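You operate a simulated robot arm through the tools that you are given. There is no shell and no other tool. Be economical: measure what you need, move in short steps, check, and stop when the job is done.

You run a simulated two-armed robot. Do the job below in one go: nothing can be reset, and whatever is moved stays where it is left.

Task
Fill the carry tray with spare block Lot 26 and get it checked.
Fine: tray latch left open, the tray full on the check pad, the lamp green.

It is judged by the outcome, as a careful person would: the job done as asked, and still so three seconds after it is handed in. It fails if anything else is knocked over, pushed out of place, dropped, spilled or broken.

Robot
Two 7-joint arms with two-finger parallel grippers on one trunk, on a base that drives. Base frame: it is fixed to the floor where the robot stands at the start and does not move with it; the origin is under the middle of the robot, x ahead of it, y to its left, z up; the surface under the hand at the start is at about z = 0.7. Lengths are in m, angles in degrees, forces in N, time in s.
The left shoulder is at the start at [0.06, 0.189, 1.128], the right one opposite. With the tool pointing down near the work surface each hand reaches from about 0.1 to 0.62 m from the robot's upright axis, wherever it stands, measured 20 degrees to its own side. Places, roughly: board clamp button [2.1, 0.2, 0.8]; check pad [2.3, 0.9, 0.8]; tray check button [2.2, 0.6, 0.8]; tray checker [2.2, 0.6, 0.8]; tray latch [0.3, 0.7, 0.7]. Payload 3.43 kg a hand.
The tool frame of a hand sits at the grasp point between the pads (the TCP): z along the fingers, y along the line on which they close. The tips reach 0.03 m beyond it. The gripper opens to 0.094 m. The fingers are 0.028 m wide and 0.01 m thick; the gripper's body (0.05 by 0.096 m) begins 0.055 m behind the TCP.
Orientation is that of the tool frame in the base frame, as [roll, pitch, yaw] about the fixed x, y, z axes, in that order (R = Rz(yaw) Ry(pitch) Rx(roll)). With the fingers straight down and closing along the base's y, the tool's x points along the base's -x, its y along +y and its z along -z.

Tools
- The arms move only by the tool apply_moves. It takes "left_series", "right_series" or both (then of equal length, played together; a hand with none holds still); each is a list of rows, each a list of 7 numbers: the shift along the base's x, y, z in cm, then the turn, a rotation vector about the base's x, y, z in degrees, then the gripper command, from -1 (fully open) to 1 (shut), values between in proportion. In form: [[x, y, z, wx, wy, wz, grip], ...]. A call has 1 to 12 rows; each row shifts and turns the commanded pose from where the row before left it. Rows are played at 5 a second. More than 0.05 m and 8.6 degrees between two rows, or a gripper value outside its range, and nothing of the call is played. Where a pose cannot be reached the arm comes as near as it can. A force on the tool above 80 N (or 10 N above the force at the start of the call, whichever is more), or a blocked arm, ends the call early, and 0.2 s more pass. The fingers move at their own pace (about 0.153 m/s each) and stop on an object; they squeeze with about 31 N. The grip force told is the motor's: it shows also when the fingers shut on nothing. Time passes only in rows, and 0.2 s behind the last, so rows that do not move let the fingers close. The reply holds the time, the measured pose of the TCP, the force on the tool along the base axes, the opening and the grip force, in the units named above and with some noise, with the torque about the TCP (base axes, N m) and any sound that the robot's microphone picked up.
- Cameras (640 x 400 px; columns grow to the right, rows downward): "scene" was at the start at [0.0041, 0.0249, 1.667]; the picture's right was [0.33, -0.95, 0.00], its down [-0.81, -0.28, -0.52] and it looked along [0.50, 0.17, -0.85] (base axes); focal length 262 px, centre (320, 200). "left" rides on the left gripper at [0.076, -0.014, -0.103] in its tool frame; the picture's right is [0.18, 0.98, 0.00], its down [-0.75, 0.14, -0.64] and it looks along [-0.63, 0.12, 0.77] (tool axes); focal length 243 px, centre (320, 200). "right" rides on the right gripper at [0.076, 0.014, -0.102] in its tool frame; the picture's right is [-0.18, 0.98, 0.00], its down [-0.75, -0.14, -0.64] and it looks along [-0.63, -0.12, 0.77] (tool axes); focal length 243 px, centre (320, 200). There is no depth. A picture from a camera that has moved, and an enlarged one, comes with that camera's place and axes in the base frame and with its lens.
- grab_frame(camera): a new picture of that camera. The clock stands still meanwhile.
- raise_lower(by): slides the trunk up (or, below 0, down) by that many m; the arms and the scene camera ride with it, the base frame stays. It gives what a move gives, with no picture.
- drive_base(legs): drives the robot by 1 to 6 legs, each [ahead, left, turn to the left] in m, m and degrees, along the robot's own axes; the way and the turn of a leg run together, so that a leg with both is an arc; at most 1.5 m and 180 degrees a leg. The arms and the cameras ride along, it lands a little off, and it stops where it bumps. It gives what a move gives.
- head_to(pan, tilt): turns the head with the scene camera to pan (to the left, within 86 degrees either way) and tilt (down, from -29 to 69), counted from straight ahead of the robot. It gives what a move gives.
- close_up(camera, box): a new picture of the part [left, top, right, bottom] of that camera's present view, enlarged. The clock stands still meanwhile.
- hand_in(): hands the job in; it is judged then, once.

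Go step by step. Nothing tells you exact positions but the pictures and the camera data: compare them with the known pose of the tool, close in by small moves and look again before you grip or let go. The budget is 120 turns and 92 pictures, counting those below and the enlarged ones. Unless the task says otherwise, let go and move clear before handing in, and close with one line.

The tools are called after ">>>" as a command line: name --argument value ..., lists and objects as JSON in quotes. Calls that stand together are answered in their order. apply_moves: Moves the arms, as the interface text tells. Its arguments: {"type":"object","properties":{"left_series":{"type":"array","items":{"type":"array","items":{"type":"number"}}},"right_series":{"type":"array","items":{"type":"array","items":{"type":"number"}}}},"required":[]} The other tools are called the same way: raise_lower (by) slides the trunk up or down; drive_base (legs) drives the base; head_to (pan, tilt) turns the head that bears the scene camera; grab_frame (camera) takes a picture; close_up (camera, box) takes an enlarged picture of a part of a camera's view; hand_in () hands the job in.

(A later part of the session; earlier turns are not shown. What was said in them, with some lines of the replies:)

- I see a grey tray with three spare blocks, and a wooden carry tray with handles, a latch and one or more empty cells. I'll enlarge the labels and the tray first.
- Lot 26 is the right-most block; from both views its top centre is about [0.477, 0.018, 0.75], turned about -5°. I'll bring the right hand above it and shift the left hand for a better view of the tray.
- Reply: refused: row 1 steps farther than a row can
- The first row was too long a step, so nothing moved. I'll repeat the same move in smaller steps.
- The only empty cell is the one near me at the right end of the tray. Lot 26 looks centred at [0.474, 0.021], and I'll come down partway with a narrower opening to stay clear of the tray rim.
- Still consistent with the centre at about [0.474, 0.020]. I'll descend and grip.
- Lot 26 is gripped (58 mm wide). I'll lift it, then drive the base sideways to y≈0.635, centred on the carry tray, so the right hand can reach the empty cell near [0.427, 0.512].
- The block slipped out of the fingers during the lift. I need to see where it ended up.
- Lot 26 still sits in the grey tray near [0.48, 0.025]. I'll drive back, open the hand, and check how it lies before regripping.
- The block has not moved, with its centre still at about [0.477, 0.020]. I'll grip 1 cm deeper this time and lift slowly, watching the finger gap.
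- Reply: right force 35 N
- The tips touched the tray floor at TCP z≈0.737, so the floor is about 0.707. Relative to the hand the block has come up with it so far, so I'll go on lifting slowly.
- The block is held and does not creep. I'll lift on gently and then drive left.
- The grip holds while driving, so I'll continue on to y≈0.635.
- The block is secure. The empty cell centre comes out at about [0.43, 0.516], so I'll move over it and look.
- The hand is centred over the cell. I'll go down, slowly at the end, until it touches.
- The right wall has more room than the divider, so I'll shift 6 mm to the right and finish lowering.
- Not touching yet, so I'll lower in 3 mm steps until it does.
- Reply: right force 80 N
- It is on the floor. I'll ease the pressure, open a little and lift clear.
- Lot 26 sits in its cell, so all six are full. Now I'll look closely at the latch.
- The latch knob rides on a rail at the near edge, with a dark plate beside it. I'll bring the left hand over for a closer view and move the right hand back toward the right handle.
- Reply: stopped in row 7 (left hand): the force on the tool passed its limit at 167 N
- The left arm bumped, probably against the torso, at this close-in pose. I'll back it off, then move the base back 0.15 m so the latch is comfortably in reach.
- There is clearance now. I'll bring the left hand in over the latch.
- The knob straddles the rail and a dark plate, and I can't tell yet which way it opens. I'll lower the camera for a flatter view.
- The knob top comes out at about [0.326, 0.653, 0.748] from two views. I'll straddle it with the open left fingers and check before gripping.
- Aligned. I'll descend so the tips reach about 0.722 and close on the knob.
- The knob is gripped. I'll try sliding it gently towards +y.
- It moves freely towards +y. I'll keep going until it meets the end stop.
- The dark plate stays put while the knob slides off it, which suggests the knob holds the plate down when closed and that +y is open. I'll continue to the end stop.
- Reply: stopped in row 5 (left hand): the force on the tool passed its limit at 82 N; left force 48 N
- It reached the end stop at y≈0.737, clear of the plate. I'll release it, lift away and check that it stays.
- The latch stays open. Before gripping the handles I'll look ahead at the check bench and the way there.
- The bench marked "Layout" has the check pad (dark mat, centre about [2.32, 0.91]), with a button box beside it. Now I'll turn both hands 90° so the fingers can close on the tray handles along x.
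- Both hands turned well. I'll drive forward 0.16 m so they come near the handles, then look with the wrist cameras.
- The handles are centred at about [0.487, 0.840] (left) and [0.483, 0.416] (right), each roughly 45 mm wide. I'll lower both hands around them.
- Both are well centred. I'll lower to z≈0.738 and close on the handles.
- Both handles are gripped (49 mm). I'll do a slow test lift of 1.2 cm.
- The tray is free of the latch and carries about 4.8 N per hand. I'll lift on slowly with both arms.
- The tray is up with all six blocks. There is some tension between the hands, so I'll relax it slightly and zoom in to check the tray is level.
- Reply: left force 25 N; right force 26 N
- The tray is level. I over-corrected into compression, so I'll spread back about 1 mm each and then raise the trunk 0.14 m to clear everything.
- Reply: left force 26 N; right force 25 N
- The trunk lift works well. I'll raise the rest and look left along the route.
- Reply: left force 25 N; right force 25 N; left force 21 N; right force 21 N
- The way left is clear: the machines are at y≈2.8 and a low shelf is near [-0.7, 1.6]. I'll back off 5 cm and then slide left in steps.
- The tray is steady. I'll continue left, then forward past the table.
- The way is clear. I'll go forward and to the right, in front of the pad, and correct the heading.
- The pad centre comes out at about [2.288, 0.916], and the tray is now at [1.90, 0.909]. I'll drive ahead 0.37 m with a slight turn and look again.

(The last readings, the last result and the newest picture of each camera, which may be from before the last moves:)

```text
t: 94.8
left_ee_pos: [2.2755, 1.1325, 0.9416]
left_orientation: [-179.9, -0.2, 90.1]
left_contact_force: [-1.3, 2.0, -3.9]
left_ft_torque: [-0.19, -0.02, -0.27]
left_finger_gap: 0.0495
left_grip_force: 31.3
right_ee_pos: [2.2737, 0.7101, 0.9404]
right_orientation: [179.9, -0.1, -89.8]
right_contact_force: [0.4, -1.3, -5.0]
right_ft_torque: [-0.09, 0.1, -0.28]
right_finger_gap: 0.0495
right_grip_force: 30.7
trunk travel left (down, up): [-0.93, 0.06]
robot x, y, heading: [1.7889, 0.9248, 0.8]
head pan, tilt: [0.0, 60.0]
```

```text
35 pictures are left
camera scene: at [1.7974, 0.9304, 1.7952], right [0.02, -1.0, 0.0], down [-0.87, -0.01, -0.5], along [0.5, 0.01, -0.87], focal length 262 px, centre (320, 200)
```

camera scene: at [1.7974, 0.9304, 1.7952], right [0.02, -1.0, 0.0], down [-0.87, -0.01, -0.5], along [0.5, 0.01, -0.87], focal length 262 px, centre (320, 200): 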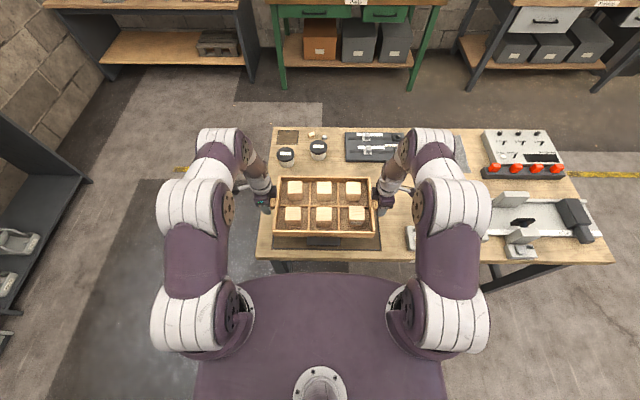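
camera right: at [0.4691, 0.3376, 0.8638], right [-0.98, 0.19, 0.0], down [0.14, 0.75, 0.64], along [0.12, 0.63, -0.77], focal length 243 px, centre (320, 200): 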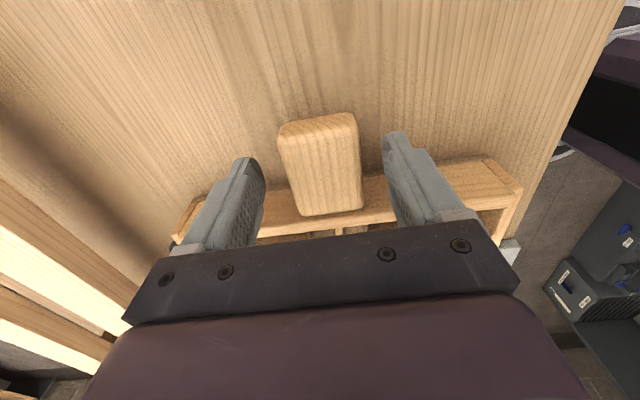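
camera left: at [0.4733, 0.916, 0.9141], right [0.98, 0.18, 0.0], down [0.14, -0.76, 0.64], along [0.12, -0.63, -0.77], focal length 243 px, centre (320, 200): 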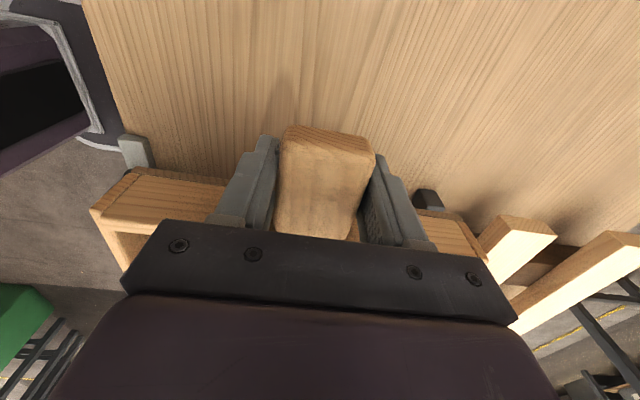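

The tray is about 1 cm short in x and 0.8 cm too far left of the pad centre. I'll shift with the arms, then lower with the trunk to just above the pad.

>>> apply_moves --left_series '[[0.3, -0.2, 0, 0, 0, 0, 1], [0.4, -0.3, 0, 0, 0, 0, 1], [0.3, -0.3, 0, 0, 0, 0, 1], [0, 0, 0, 0, 0, 0, 1]]' --right_series '[[0.3, -0.2, 0, 0, 0, 0, 1], [0.4, -0.3, 0, 0, 0, 0, 1], [0.3, -0.3, 0, 0, 0, 0, 1], [0, 0, 0, 0, 0, 0, 1]]'

>>> raise_lower --by -0.07

>>> close_up --camera "scene" --box '[240, 130, 460, 270]'

>>> grab_frame --camera "right"

```text
t: 95.8
left_ee_pos: [2.2825, 1.1243, 0.9418]
left_orientation: [180.0, -0.2, 90.1]
left_contact_force: [-0.7, 3.5, -6.2]
left_ft_torque: [0.47, -0.24, -0.05]
left_finger_gap: 0.0492
left_grip_force: 31.5
right_ee_pos: [2.2829, 0.7008, 0.9408]
right_orientation: [179.9, 0.0, -89.9]
right_contact_force: [0.3, -4.2, -2.6]
right_ft_torque: [0.5, 0.24, -0.28]
right_finger_gap: 0.0493
right_grip_force: 30.9
trunk travel left (down, up): [-0.93, 0.06]
robot x, y, heading: [1.7883, 0.9253, 1.1]
head pan, tilt: [0.0, 60.0]
```

```text
t: 96.9
left_ee_pos: [2.2826, 1.1254, 0.8727]
left_orientation: [-180.0, -0.2, 90.2]
left_contact_force: [-1.8, 3.2, -4.0]
left_ft_torque: [0.05, 0.08, -0.38]
left_finger_gap: 0.0493
left_grip_force: 30.7
right_ee_pos: [2.2823, 0.7017, 0.8699]
right_orientation: [-180.0, -0.1, -89.8]
right_contact_force: [1.2, -2.4, -4.3]
right_ft_torque: [0.18, -0.05, -0.46]
right_finger_gap: 0.0496
right_grip_force: 30.6
trunk travel left (down, up): [-0.86, 0.13]
robot x, y, heading: [1.7852, 0.9285, 0.7]
head pan, tilt: [0.0, 60.0]
```

```text
2.86 times, centred on (350, 200) of scene
camera zoom: at [1.7955, 0.9303, 1.7252], right [0.02, -1.0, 0.0], down [-0.87, -0.01, -0.5], along [0.5, 0.01, -0.87], focal length 748 px, centre (234, 200)
```

zoom: 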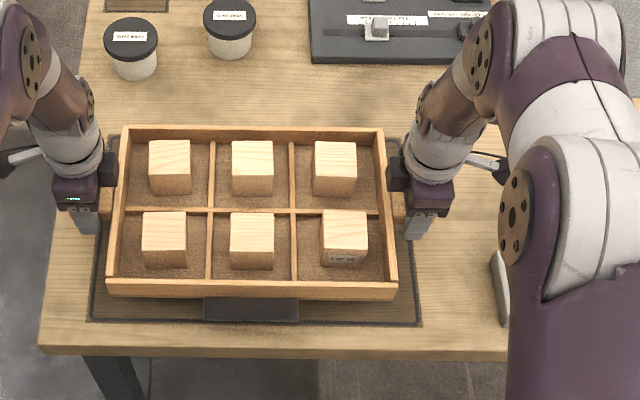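

```text
33 pictures are left
camera right: at [2.2685, 0.6249, 0.9744], right [-0.98, 0.18, 0.0], down [0.14, 0.75, 0.64], along [0.12, 0.63, -0.77], focal length 243 px, centre (320, 200)
```

right: 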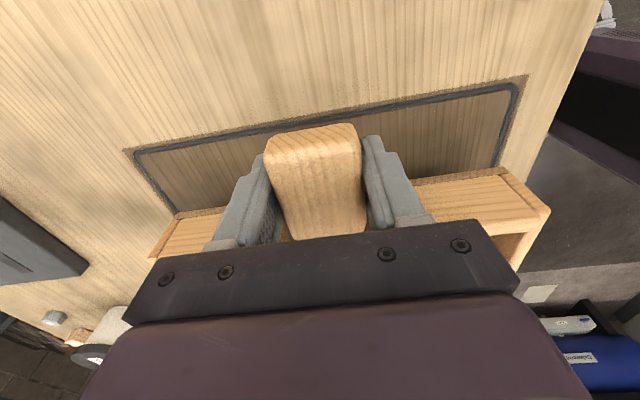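

The dark plate is part of the tray, which confirms the latch direction. The tray is centred over the pad to within about 5 mm, so I'll lower slowly.

>>> apply_moves --left_series '[[0, 0, -0.4, 0, 0, 0, 1], [0, 0, -0.5, 0, 0, 0, 1], [0, 0, -0.5, 0, 0, 0, 1], [0, 0, -0.4, 0, 0, 0, 1], [0, 0, -0.3, 0, 0, 0, 1], [0, 0, -0.2, 0, 0, 0, 1], [0, 0, 0, 0, 0, 0, 1]]' --right_series '[[0, 0, -0.3, 0, 0, 0, 1], [0, 0, -0.4, 0, 0, 0, 1], [0, 0, -0.5, 0, 0, 0, 1], [0, 0, -0.4, 0, 0, 0, 1], [0, 0, -0.3, 0, 0, 0, 1], [0, 0, -0.2, 0, 0, 0, 1], [0, 0, 0, 0, 0, 0, 1]]'

```text
t: 98.5
left_ee_pos: [2.2828, 1.1245, 0.8484]
left_orientation: [-180.0, -0.2, 90.3]
left_contact_force: [-0.5, -7.1, -4.2]
left_ft_torque: [-0.09, -0.08, -0.01]
left_finger_gap: 0.0491
left_grip_force: 31.1
right_ee_pos: [2.2825, 0.7015, 0.8513]
right_orientation: [179.9, 0.0, -89.8]
right_contact_force: [0.4, 7.5, -4.2]
right_ft_torque: [-0.06, 0.07, -0.12]
right_finger_gap: 0.0494
right_grip_force: 31.3
trunk travel left (down, up): [-0.86, 0.13]
robot x, y, heading: [1.7906, 0.9256, 1.1]
head pan, tilt: [0.0, 60.0]
```

>>> apply_moves --left_series '[[0, 0, -0.1, 0, 0, 0, 1], [0, 0, -0.2, 0, 0, 0, 1], [0, 0, -0.2, 0, 0, 0, 1], [0, 0, -0.2, 0, 0, 0, 1], [0, 0, 0, 0, 0, 0, 1]]' --right_series '[[0, 0, -0.3, 0, 0, 0, 1], [0, 0, -0.2, 0, 0, 0, 1], [0, 0, -0.2, 0, 0, 0, 1], [0, 0, -0.2, 0, 0, 0, 1], [0, 0, 0, 0, 0, 0, 1]]'

```text
t: 99.7
left_ee_pos: [2.2837, 1.1252, 0.8408]
left_orientation: [-179.9, -0.2, 90.2]
left_contact_force: [-1.5, 19.4, -7.4]
left_ft_torque: [0.36, 0.07, -0.42]
left_finger_gap: 0.0493
left_grip_force: 30.6
right_ee_pos: [2.2832, 0.702, 0.8421]
right_orientation: [180.0, -0.1, -89.8]
right_contact_force: [2.1, -20.5, -1.8]
right_ft_torque: [0.68, -0.1, -0.26]
right_finger_gap: 0.0494
right_grip_force: 31.0
trunk travel left (down, up): [-0.86, 0.13]
robot x, y, heading: [1.7892, 0.9298, 1.1]
head pan, tilt: [0.0, 60.0]
```

>>> apply_moves --left_series '[[0, 0, -0.1, 0, 0, 0, 1], [0, 0, -0.2, 0, 0, 0, 1], [0, 0, -0.1, 0, 0, 0, 1], [0, 0, 0, 0, 0, 0, 1]]' --right_series '[[0, 0, -0.2, 0, 0, 0, 1], [0, 0, -0.2, 0, 0, 0, 1], [0, 0, -0.1, 0, 0, 0, 1], [0, 0, 0, 0, 0, 0, 1]]'

```text
t: 100.7
left_ee_pos: [2.2838, 1.1241, 0.8376]
left_orientation: [179.9, -0.1, 90.2]
left_contact_force: [-1.3, 7.8, -0.9]
left_ft_torque: [-0.6, 0.37, -0.12]
left_finger_gap: 0.0492
left_grip_force: 30.7
right_ee_pos: [2.282, 0.7014, 0.8361]
right_orientation: [-179.9, -0.1, -89.8]
right_contact_force: [2.5, -14.5, 13.7]
right_ft_torque: [-0.28, 0.25, -0.32]
right_finger_gap: 0.049
right_grip_force: 30.9
trunk travel left (down, up): [-0.86, 0.13]
robot x, y, heading: [1.7867, 0.927, 0.7]
head pan, tilt: [0.0, 60.0]
```

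The right side is down, and the left needs about a millimetre more.

>>> apply_moves --left_series '[[0, 0, -0.1, 0, 0, 0, 1], [0, 0, -0.1, 0, 0, 0, 1], [0, 0, 0, 0, 0, 0, 1]]'

>>> close_up --camera "scene" --box '[240, 130, 460, 270]'

```text
t: 101.5
left_ee_pos: [2.284, 1.1244, 0.8371]
left_orientation: [179.6, -0.2, 90.2]
left_contact_force: [-2.0, 7.2, 24.0]
left_ft_torque: [-0.04, 0.13, -0.47]
left_finger_gap: 0.0492
left_grip_force: 31.0
right_ee_pos: [2.2809, 0.7029, 0.8357]
right_orientation: [-179.9, -0.1, -89.8]
right_contact_force: [7.0, -7.8, 6.4]
right_ft_torque: [0.38, -0.27, -0.66]
right_finger_gap: 0.0495
right_grip_force: 31.0
trunk travel left (down, up): [-0.86, 0.13]
robot x, y, heading: [1.7868, 0.9292, 1.2]
head pan, tilt: [0.0, 60.0]
```

```text
2.86 times, centred on (350, 200) of scene
camera zoom: at [1.7913, 0.9294, 1.7254], right [0.02, -1.0, 0.0], down [-0.86, -0.01, -0.5], along [0.5, 0.01, -0.87], focal length 748 px, centre (234, 200)
```

zoom: 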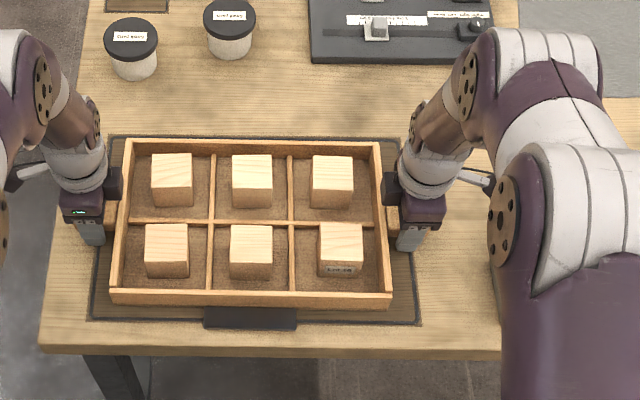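

The tray sits centred on the pad. I'll open the fingers and lift both hands clear.

>>> apply_moves --left_series '[[0, 0, 0, 0, 0, 0, 0.3], [0, 0, 0, 0, 0, 0, -0.5], [0, 0, 0, 0, 0, 0, -0.6], [0, 0, 1, 0, 0, 0, -0.6], [0, 0, 2, 0, 0, 0, -0.6], [0, 0, 3, 0, 0, 0, -0.6], [0, 0, 4, 0, 0, 0, -0.6], [0, 0, 4, 0, 0, 0, -0.6], [0, 0, 0, 0, 0, 0, -0.6]]' --right_series '[[0, 0, 0, 0, 0, 0, 0.3], [0, 0, 0, 0, 0, 0, -0.5], [0, 0, 0, 0, 0, 0, -0.6], [0, 0, 1, 0, 0, 0, -0.6], [0, 0, 2, 0, 0, 0, -0.6], [0, 0, 3, 0, 0, 0, -0.6], [0, 0, 4, 0, 0, 0, -0.6], [0, 0, 4, 0, 0, 0, -0.6], [0, 0, 0, 0, 0, 0, -0.6]]'

>>> head_to --pan -20 --tilt 55

>>> grab_frame --camera "scene"

>>> grab_frame --camera "right"

```text
t: 103.5
left_ee_pos: [2.2837, 1.1238, 0.974]
left_orientation: [-180.0, -0.2, 90.2]
left_contact_force: [0.2, 0.4, 0.0]
left_ft_torque: [-0.01, -0.02, -0.03]
left_finger_gap: 0.0754
left_grip_force: 0.0
right_ee_pos: [2.2843, 0.7038, 0.9776]
right_orientation: [179.9, 0.0, -89.8]
right_contact_force: [-0.1, 1.2, 0.6]
right_ft_torque: [0.02, 0.04, -0.01]
right_finger_gap: 0.0751
right_grip_force: 0.0
trunk travel left (down, up): [-0.86, 0.13]
robot x, y, heading: [1.7887, 0.932, 0.9]
head pan, tilt: [0.0, 60.0]
```

```text
t: 104.3
left_ee_pos: [2.2822, 1.1244, 0.9742]
left_orientation: [179.9, -0.2, 90.1]
left_contact_force: [0.2, -0.6, -0.2]
left_ft_torque: [0.01, 0.01, 0.03]
left_finger_gap: 0.0752
left_grip_force: 0.0
right_ee_pos: [2.2828, 0.7045, 0.9779]
right_orientation: [180.0, 0.0, -89.8]
right_contact_force: [0.4, 0.4, -0.1]
right_ft_torque: [0.0, 0.03, -0.01]
right_finger_gap: 0.0752
right_grip_force: 0.0
trunk travel left (down, up): [-0.86, 0.13]
robot x, y, heading: [1.7896, 0.925, 0.9]
head pan, tilt: [-20.0, 55.0]
```

```text
31 pictures are left
camera scene: at [1.7956, 0.9058, 1.7312], right [-0.33, -0.95, 0.0], down [-0.77, 0.27, -0.57], along [0.54, -0.19, -0.82], focal length 262 px, centre (320, 200)
```

scene: 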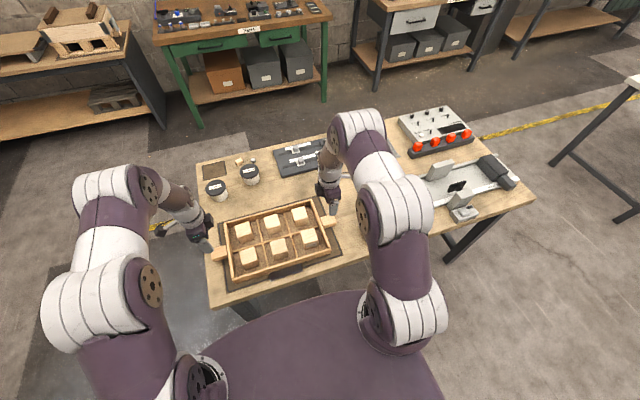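

```text
30 pictures are left
camera right: at [2.2689, 0.6269, 1.081], right [-0.98, 0.18, 0.0], down [0.14, 0.75, 0.64], along [0.12, 0.63, -0.77], focal length 243 px, centre (320, 200)
```

right: 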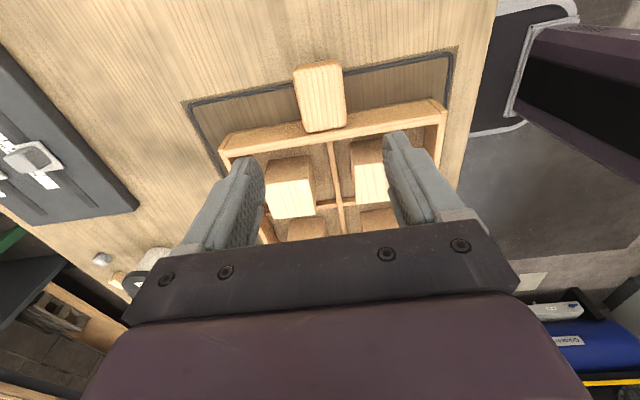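

The tray is released cleanly. I'll raise the hands, turn the right hand back, and reposition the base to see the check button on the right.

>>> apply_moves --right_series '[[-0.5, 0, 1, 0, 0, -8.2, 0], [-0.5, 0, 1, 0, 0, -8.2, 0.5], [-0.5, 0, 1, 0, 0, -8.2, 1], [-0.5, 0, 1, 0, 0, -8.2, 1], [-0.5, 0, 1, 0, 0, -8.2, 1], [-0.5, 0, 0, 0, 0, -8.2, 1], [-0.5, 0, 0, 0, 0, -8.2, 1], [-0.5, 0, 0, 0, 0, -8.2, 1], [0, 0, 0, 0, 0, -8.2, 1], [0, 0, 0, 0, 0, -8.2, 1], [0, 0, 0, 0, 0, -8.2, 1], [0, 0, 0, 0, 0, 0, 1]]' --left_series '[[0, 0, 1, 0, 0, 0, -0.6], [0, 0, 1, 0, 0, 0, -0.6], [0, 0, 1, 0, 0, 0, -0.6], [0, 0, 1, 0, 0, 0, -0.6], [0, 0, 0, 0, 0, 0, -0.6], [0, 0, 0, 0, 0, 0, -0.6], [0, 0, 0, 0, 0, 0, -0.6], [0, 0, 0, 0, 0, 0, -0.6], [0, 0, 0, 0, 0, 0, -0.6], [0, 0, 0, 0, 0, 0, -0.6], [0, 0, 0, 0, 0, 0, -0.6], [0, 0, 0, 0, 0, 0, -0.6]]'

>>> drive_base --legs '[[-0.14, 0, 0], [0, -0.12, 0]]'

>>> grab_frame --camera "right"

>>> grab_frame --camera "scene"

```text
t: 107.0
left_ee_pos: [2.2831, 1.1242, 1.0159]
left_orientation: [179.9, -0.2, 90.2]
left_contact_force: [0.3, 0.1, 0.2]
left_ft_torque: [0.0, -0.01, 0.02]
left_finger_gap: 0.0753
left_grip_force: 0.0
right_ee_pos: [2.2405, 0.702, 1.027]
right_orientation: [-179.8, 0.0, 179.9]
right_contact_force: [0.0, 0.4, -0.3]
right_ft_torque: [0.0, 0.02, -0.01]
right_finger_gap: 0.0001
right_grip_force: 30.6
trunk travel left (down, up): [-0.86, 0.13]
robot x, y, heading: [1.7901, 0.9261, 0.8]
head pan, tilt: [-20.0, 55.0]
```

```text
t: 109.1
left_ee_pos: [2.1443, 1.0068, 1.0153]
left_orientation: [179.9, 0.0, 90.3]
left_contact_force: [-0.5, -0.8, -0.2]
left_ft_torque: [0.02, -0.01, -0.03]
left_finger_gap: 0.0751
left_grip_force: 0.1
right_ee_pos: [2.1051, 0.5849, 1.0264]
right_orientation: [180.0, 0.0, -179.8]
right_contact_force: [0.7, 0.4, 0.4]
right_ft_torque: [-0.02, 0.0, -0.01]
right_finger_gap: 0.0
right_grip_force: 31.1
trunk travel left (down, up): [-0.86, 0.13]
robot x, y, heading: [1.6537, 0.8088, 1.1]
head pan, tilt: [-20.0, 55.0]
```

```text
29 pictures are left
camera right: at [2.0293, 0.5981, 1.1297], right [0.18, 0.98, 0.0], down [0.75, -0.14, 0.64], along [0.63, -0.11, -0.77], focal length 243 px, centre (320, 200)
```

right: 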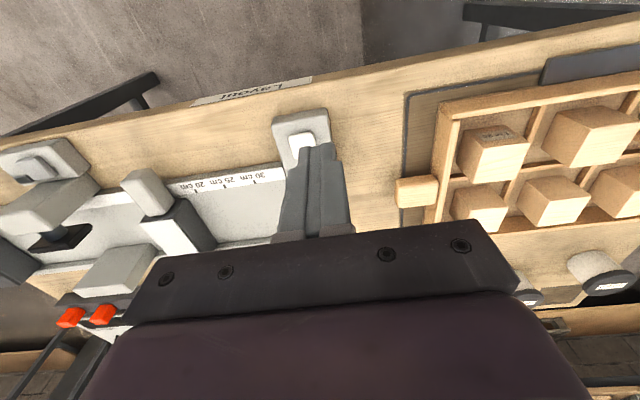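

```text
28 pictures are left
camera scene: at [1.6584, 0.7865, 1.7313], right [-0.32, -0.95, 0.0], down [-0.78, 0.26, -0.57], along [0.54, -0.19, -0.82], focal length 262 px, centre (320, 200)
```

scene: 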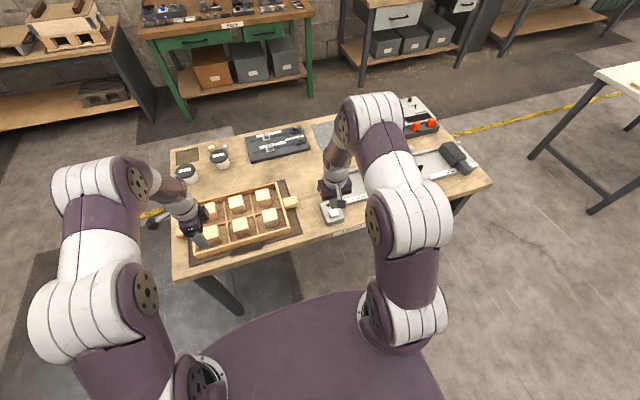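

The button box is just below the right hand. I'll zoom in to read it.

>>> close_up --camera "right" --box '[240, 90, 380, 178]'

>>> close_up --camera "scene" --box '[300, 160, 380, 240]'

```text
4.55 times, centred on (310, 134) of right
camera zoom: at [2.0293, 0.5981, 1.1297], right [0.18, 0.98, 0.0], down [0.75, -0.14, 0.64], along [0.63, -0.11, -0.77], focal length 1103 px, centre (366, 500)
```

zoom: 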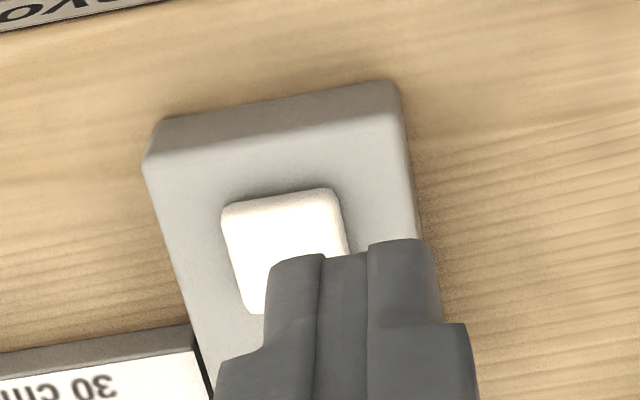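

```text
5.00 times, centred on (340, 200) of scene
camera zoom: at [1.6584, 0.7865, 1.7313], right [-0.32, -0.95, 0.0], down [-0.78, 0.26, -0.57], along [0.54, -0.19, -0.82], focal length 1309 px, centre (220, 200)
```

zoom: 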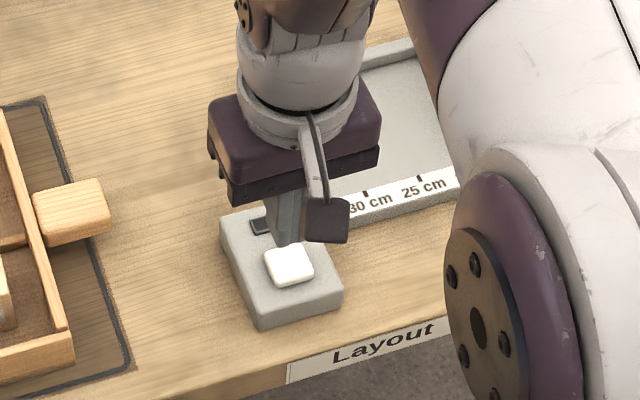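

The checker box has a white button at about [2.174, 0.548], top near z 0.835, with a lamp behind it. I'll place the closed right fingertips above the button.

>>> apply_moves --right_series '[[2.3, -1.2, 0, 0, 0, 0, 1], [2.3, -1.2, 0, 0, 0, 0, 1], [2.3, -1.3, 0, 0, 0, 0, 1], [0, 0, -3.5, 0, 0, 0, 1], [0, 0, -4, 0, 0, 0, 1], [0, 0, -4, 0, 0, 0, 1], [0, 0, -2.2, 0, 0, 0, 1], [0, 0, 0, 0, 0, 0, 1]]'

>>> grab_frame --camera "right"

>>> close_up --camera "scene" --box '[300, 160, 380, 240]'

```text
t: 110.9
left_ee_pos: [2.1448, 1.0063, 1.0148]
left_orientation: [179.9, -0.2, 90.5]
left_contact_force: [0.5, -0.6, 0.0]
left_ft_torque: [-0.03, 0.03, -0.01]
left_finger_gap: 0.0753
left_grip_force: 0.0
right_ee_pos: [2.1732, 0.5485, 0.8899]
right_orientation: [-179.9, 0.0, -179.6]
right_contact_force: [0.6, -0.3, -0.2]
right_ft_torque: [0.02, -0.02, -0.02]
right_finger_gap: 0.0001
right_grip_force: 30.9
trunk travel left (down, up): [-0.86, 0.13]
robot x, y, heading: [1.6531, 0.8067, 1.0]
head pan, tilt: [-20.0, 55.0]
```

```text
25 pictures are left
camera right: at [2.0983, 0.562, 0.9937], right [0.18, 0.98, 0.0], down [0.75, -0.14, 0.64], along [0.63, -0.11, -0.77], focal length 243 px, centre (320, 200)
```

right: 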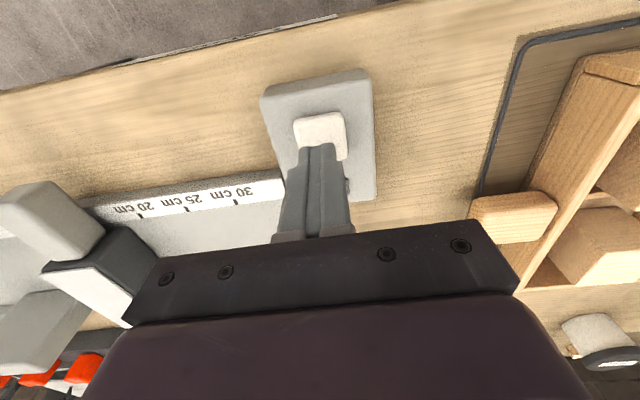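

```text
5.00 times, centred on (340, 200) of scene
camera zoom: at [1.659, 0.7852, 1.7312], right [-0.32, -0.95, 0.0], down [-0.78, 0.26, -0.57], along [0.54, -0.18, -0.82], focal length 1309 px, centre (220, 200)
```

zoom: 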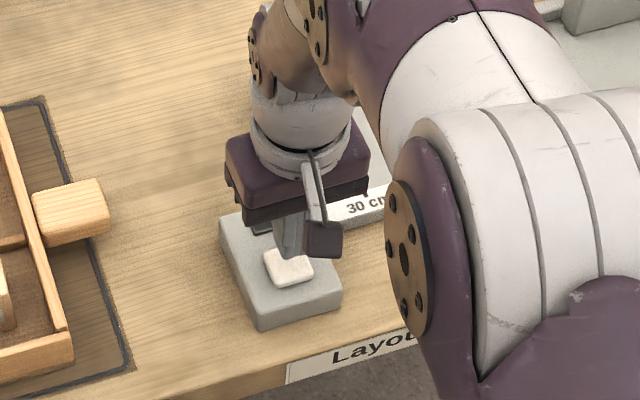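

Aligned. I'll press down in small steps.

>>> apply_moves --right_series '[[0.1, 0.1, -1.2, 0, 0, 0, 1], [0, 0, -0.8, 0, 0, 0, 1], [0, 0, -0.3, 0, 0, 0, 1], [0, 0, -0.3, 0, 0, 0, 1], [0, 0, 0, 0, 0, 0, 1]]'

```text
t: 112.1
left_ee_pos: [2.1442, 1.0071, 1.014]
left_orientation: [180.0, -0.2, 90.6]
left_contact_force: [0.5, 0.0, 0.3]
left_ft_torque: [0.01, 0.01, 0.01]
left_finger_gap: 0.0753
left_grip_force: 0.1
right_ee_pos: [2.176, 0.5481, 0.8662]
right_orientation: [179.9, 0.0, -179.7]
right_contact_force: [-2.1, -3.1, 14.6]
right_ft_torque: [-0.1, 0.11, 0.03]
right_finger_gap: 0.0
right_grip_force: 31.0
trunk travel left (down, up): [-0.86, 0.13]
robot x, y, heading: [1.6495, 0.8054, 1.3]
head pan, tilt: [-20.0, 55.0]
heard: click
```

A click. I'll lift off and look at the lamp.

>>> apply_moves --right_series '[[0, 0, 1, 0, 0, 0, 1], [0, 0, 3, 0, 0, 0, 1], [0, 0, 4, 0, 0, 0, 1], [0, 0, 4, 0, 0, 0, 1], [-3, -2, 2, 0, 0, 0, 1], [-3, -3, 0, 0, 0, 0, 1], [-3, -3, 0, 0, 0, 0, 1], [0, 0, 0, 0, 0, 0, 1]]'

>>> grab_frame --camera "scene"

>>> close_up --camera "scene" --box '[300, 170, 380, 230]'

```text
t: 113.9
left_ee_pos: [2.1447, 1.0066, 1.0136]
left_orientation: [180.0, -0.1, 90.6]
left_contact_force: [0.6, -0.4, -0.6]
left_ft_torque: [-0.02, 0.02, -0.02]
left_finger_gap: 0.0749
left_grip_force: 0.1
right_ee_pos: [2.0834, 0.467, 1.0042]
right_orientation: [-179.9, 0.0, -179.8]
right_contact_force: [-0.1, 0.7, 0.0]
right_ft_torque: [0.01, 0.03, 0.02]
right_finger_gap: 0.0
right_grip_force: 30.8
trunk travel left (down, up): [-0.86, 0.13]
robot x, y, heading: [1.6528, 0.8002, 1.1]
head pan, tilt: [-20.0, 55.0]
```

```text
23 pictures are left
camera scene: at [1.6594, 0.7861, 1.7312], right [-0.32, -0.95, 0.0], down [-0.78, 0.26, -0.57], along [0.54, -0.19, -0.82], focal length 262 px, centre (320, 200)
```

scene: 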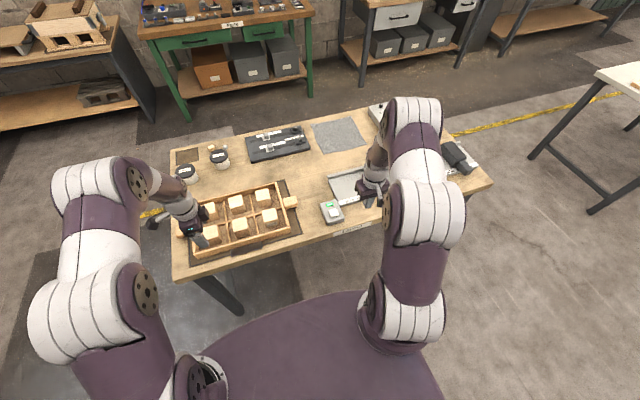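

```text
6.67 times, centred on (340, 200) of scene
camera zoom: at [1.6594, 0.7861, 1.7312], right [-0.32, -0.95, 0.0], down [-0.78, 0.26, -0.57], along [0.54, -0.19, -0.82], focal length 1746 px, centre (187, 200)
```

zoom: 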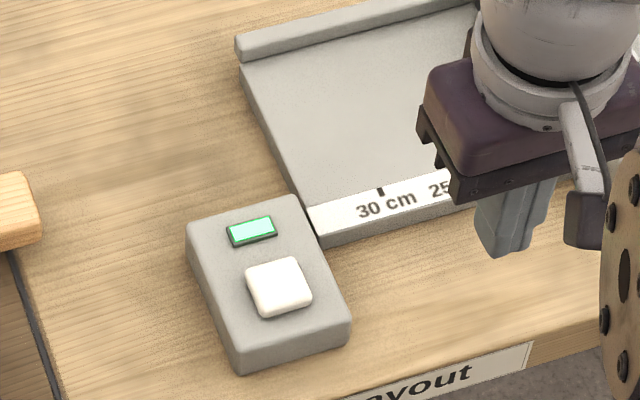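

The lamp is green. I'll back the robot clear of the bench and take a last look at the tray.

>>> drive_base --legs '[[-0.3, 0, 0]]'

>>> head_to --pan 0 --tilt 40

>>> close_up --camera "scene" --box '[180, 120, 480, 300]'

```text
t: 116.0
left_ee_pos: [1.8412, 1.0015, 1.014]
left_orientation: [180.0, -0.1, 91.0]
left_contact_force: [-0.6, -0.4, 1.1]
left_ft_torque: [-0.06, -0.04, -0.04]
left_finger_gap: 0.075
left_grip_force: 0.0
right_ee_pos: [1.7847, 0.4613, 1.0054]
right_orientation: [-180.0, -0.1, -179.4]
right_contact_force: [0.0, 0.0, 0.1]
right_ft_torque: [0.0, 0.0, -0.01]
right_finger_gap: 0.0
right_grip_force: 30.8
trunk travel left (down, up): [-0.86, 0.13]
robot x, y, heading: [1.3484, 0.801, 1.6]
head pan, tilt: [-20.0, 55.0]
```

```text
t: 116.8
left_ee_pos: [1.8406, 1.0013, 1.0144]
left_orientation: [180.0, -0.2, 90.8]
left_contact_force: [0.4, -0.2, 0.1]
left_ft_torque: [0.01, -0.01, 0.03]
left_finger_gap: 0.0751
left_grip_force: 0.0
right_ee_pos: [1.7834, 0.4621, 1.0059]
right_orientation: [-180.0, 0.1, -179.3]
right_contact_force: [0.4, 0.4, -0.2]
right_ft_torque: [0.0, 0.02, -0.01]
right_finger_gap: 0.0001
right_grip_force: 30.9
trunk travel left (down, up): [-0.86, 0.13]
robot x, y, heading: [1.3482, 0.8016, 1.3]
head pan, tilt: [0.0, 40.0]
```

```text
2.13 times, centred on (330, 210) of scene
camera zoom: at [1.372, 0.803, 1.7519], right [0.03, -1.0, 0.0], down [-0.64, -0.02, -0.77], along [0.77, 0.02, -0.64], focal length 559 px, centre (299, 179)
```

zoom: 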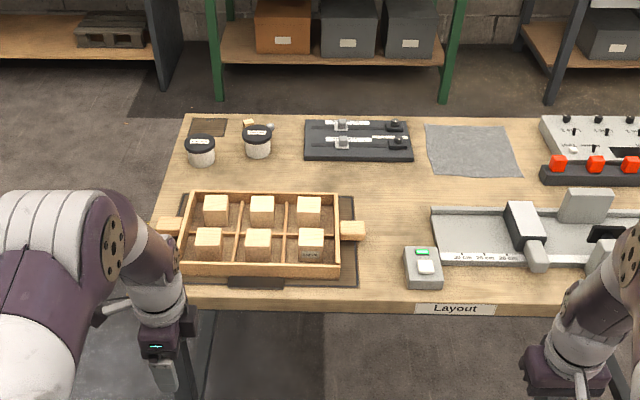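

The full tray is on the pad, the lamp is green, the latch is open and the hands are clear. I'm handing it in.

>>> hand_in

```text
The job is handed in.
```

The tray is full with Lot 26 in the last cell and sits on the check pad. The lamp is green and the latch is open; Lot 26 slipped from the gripper once on the first lift and stayed where it was in the grey tray.
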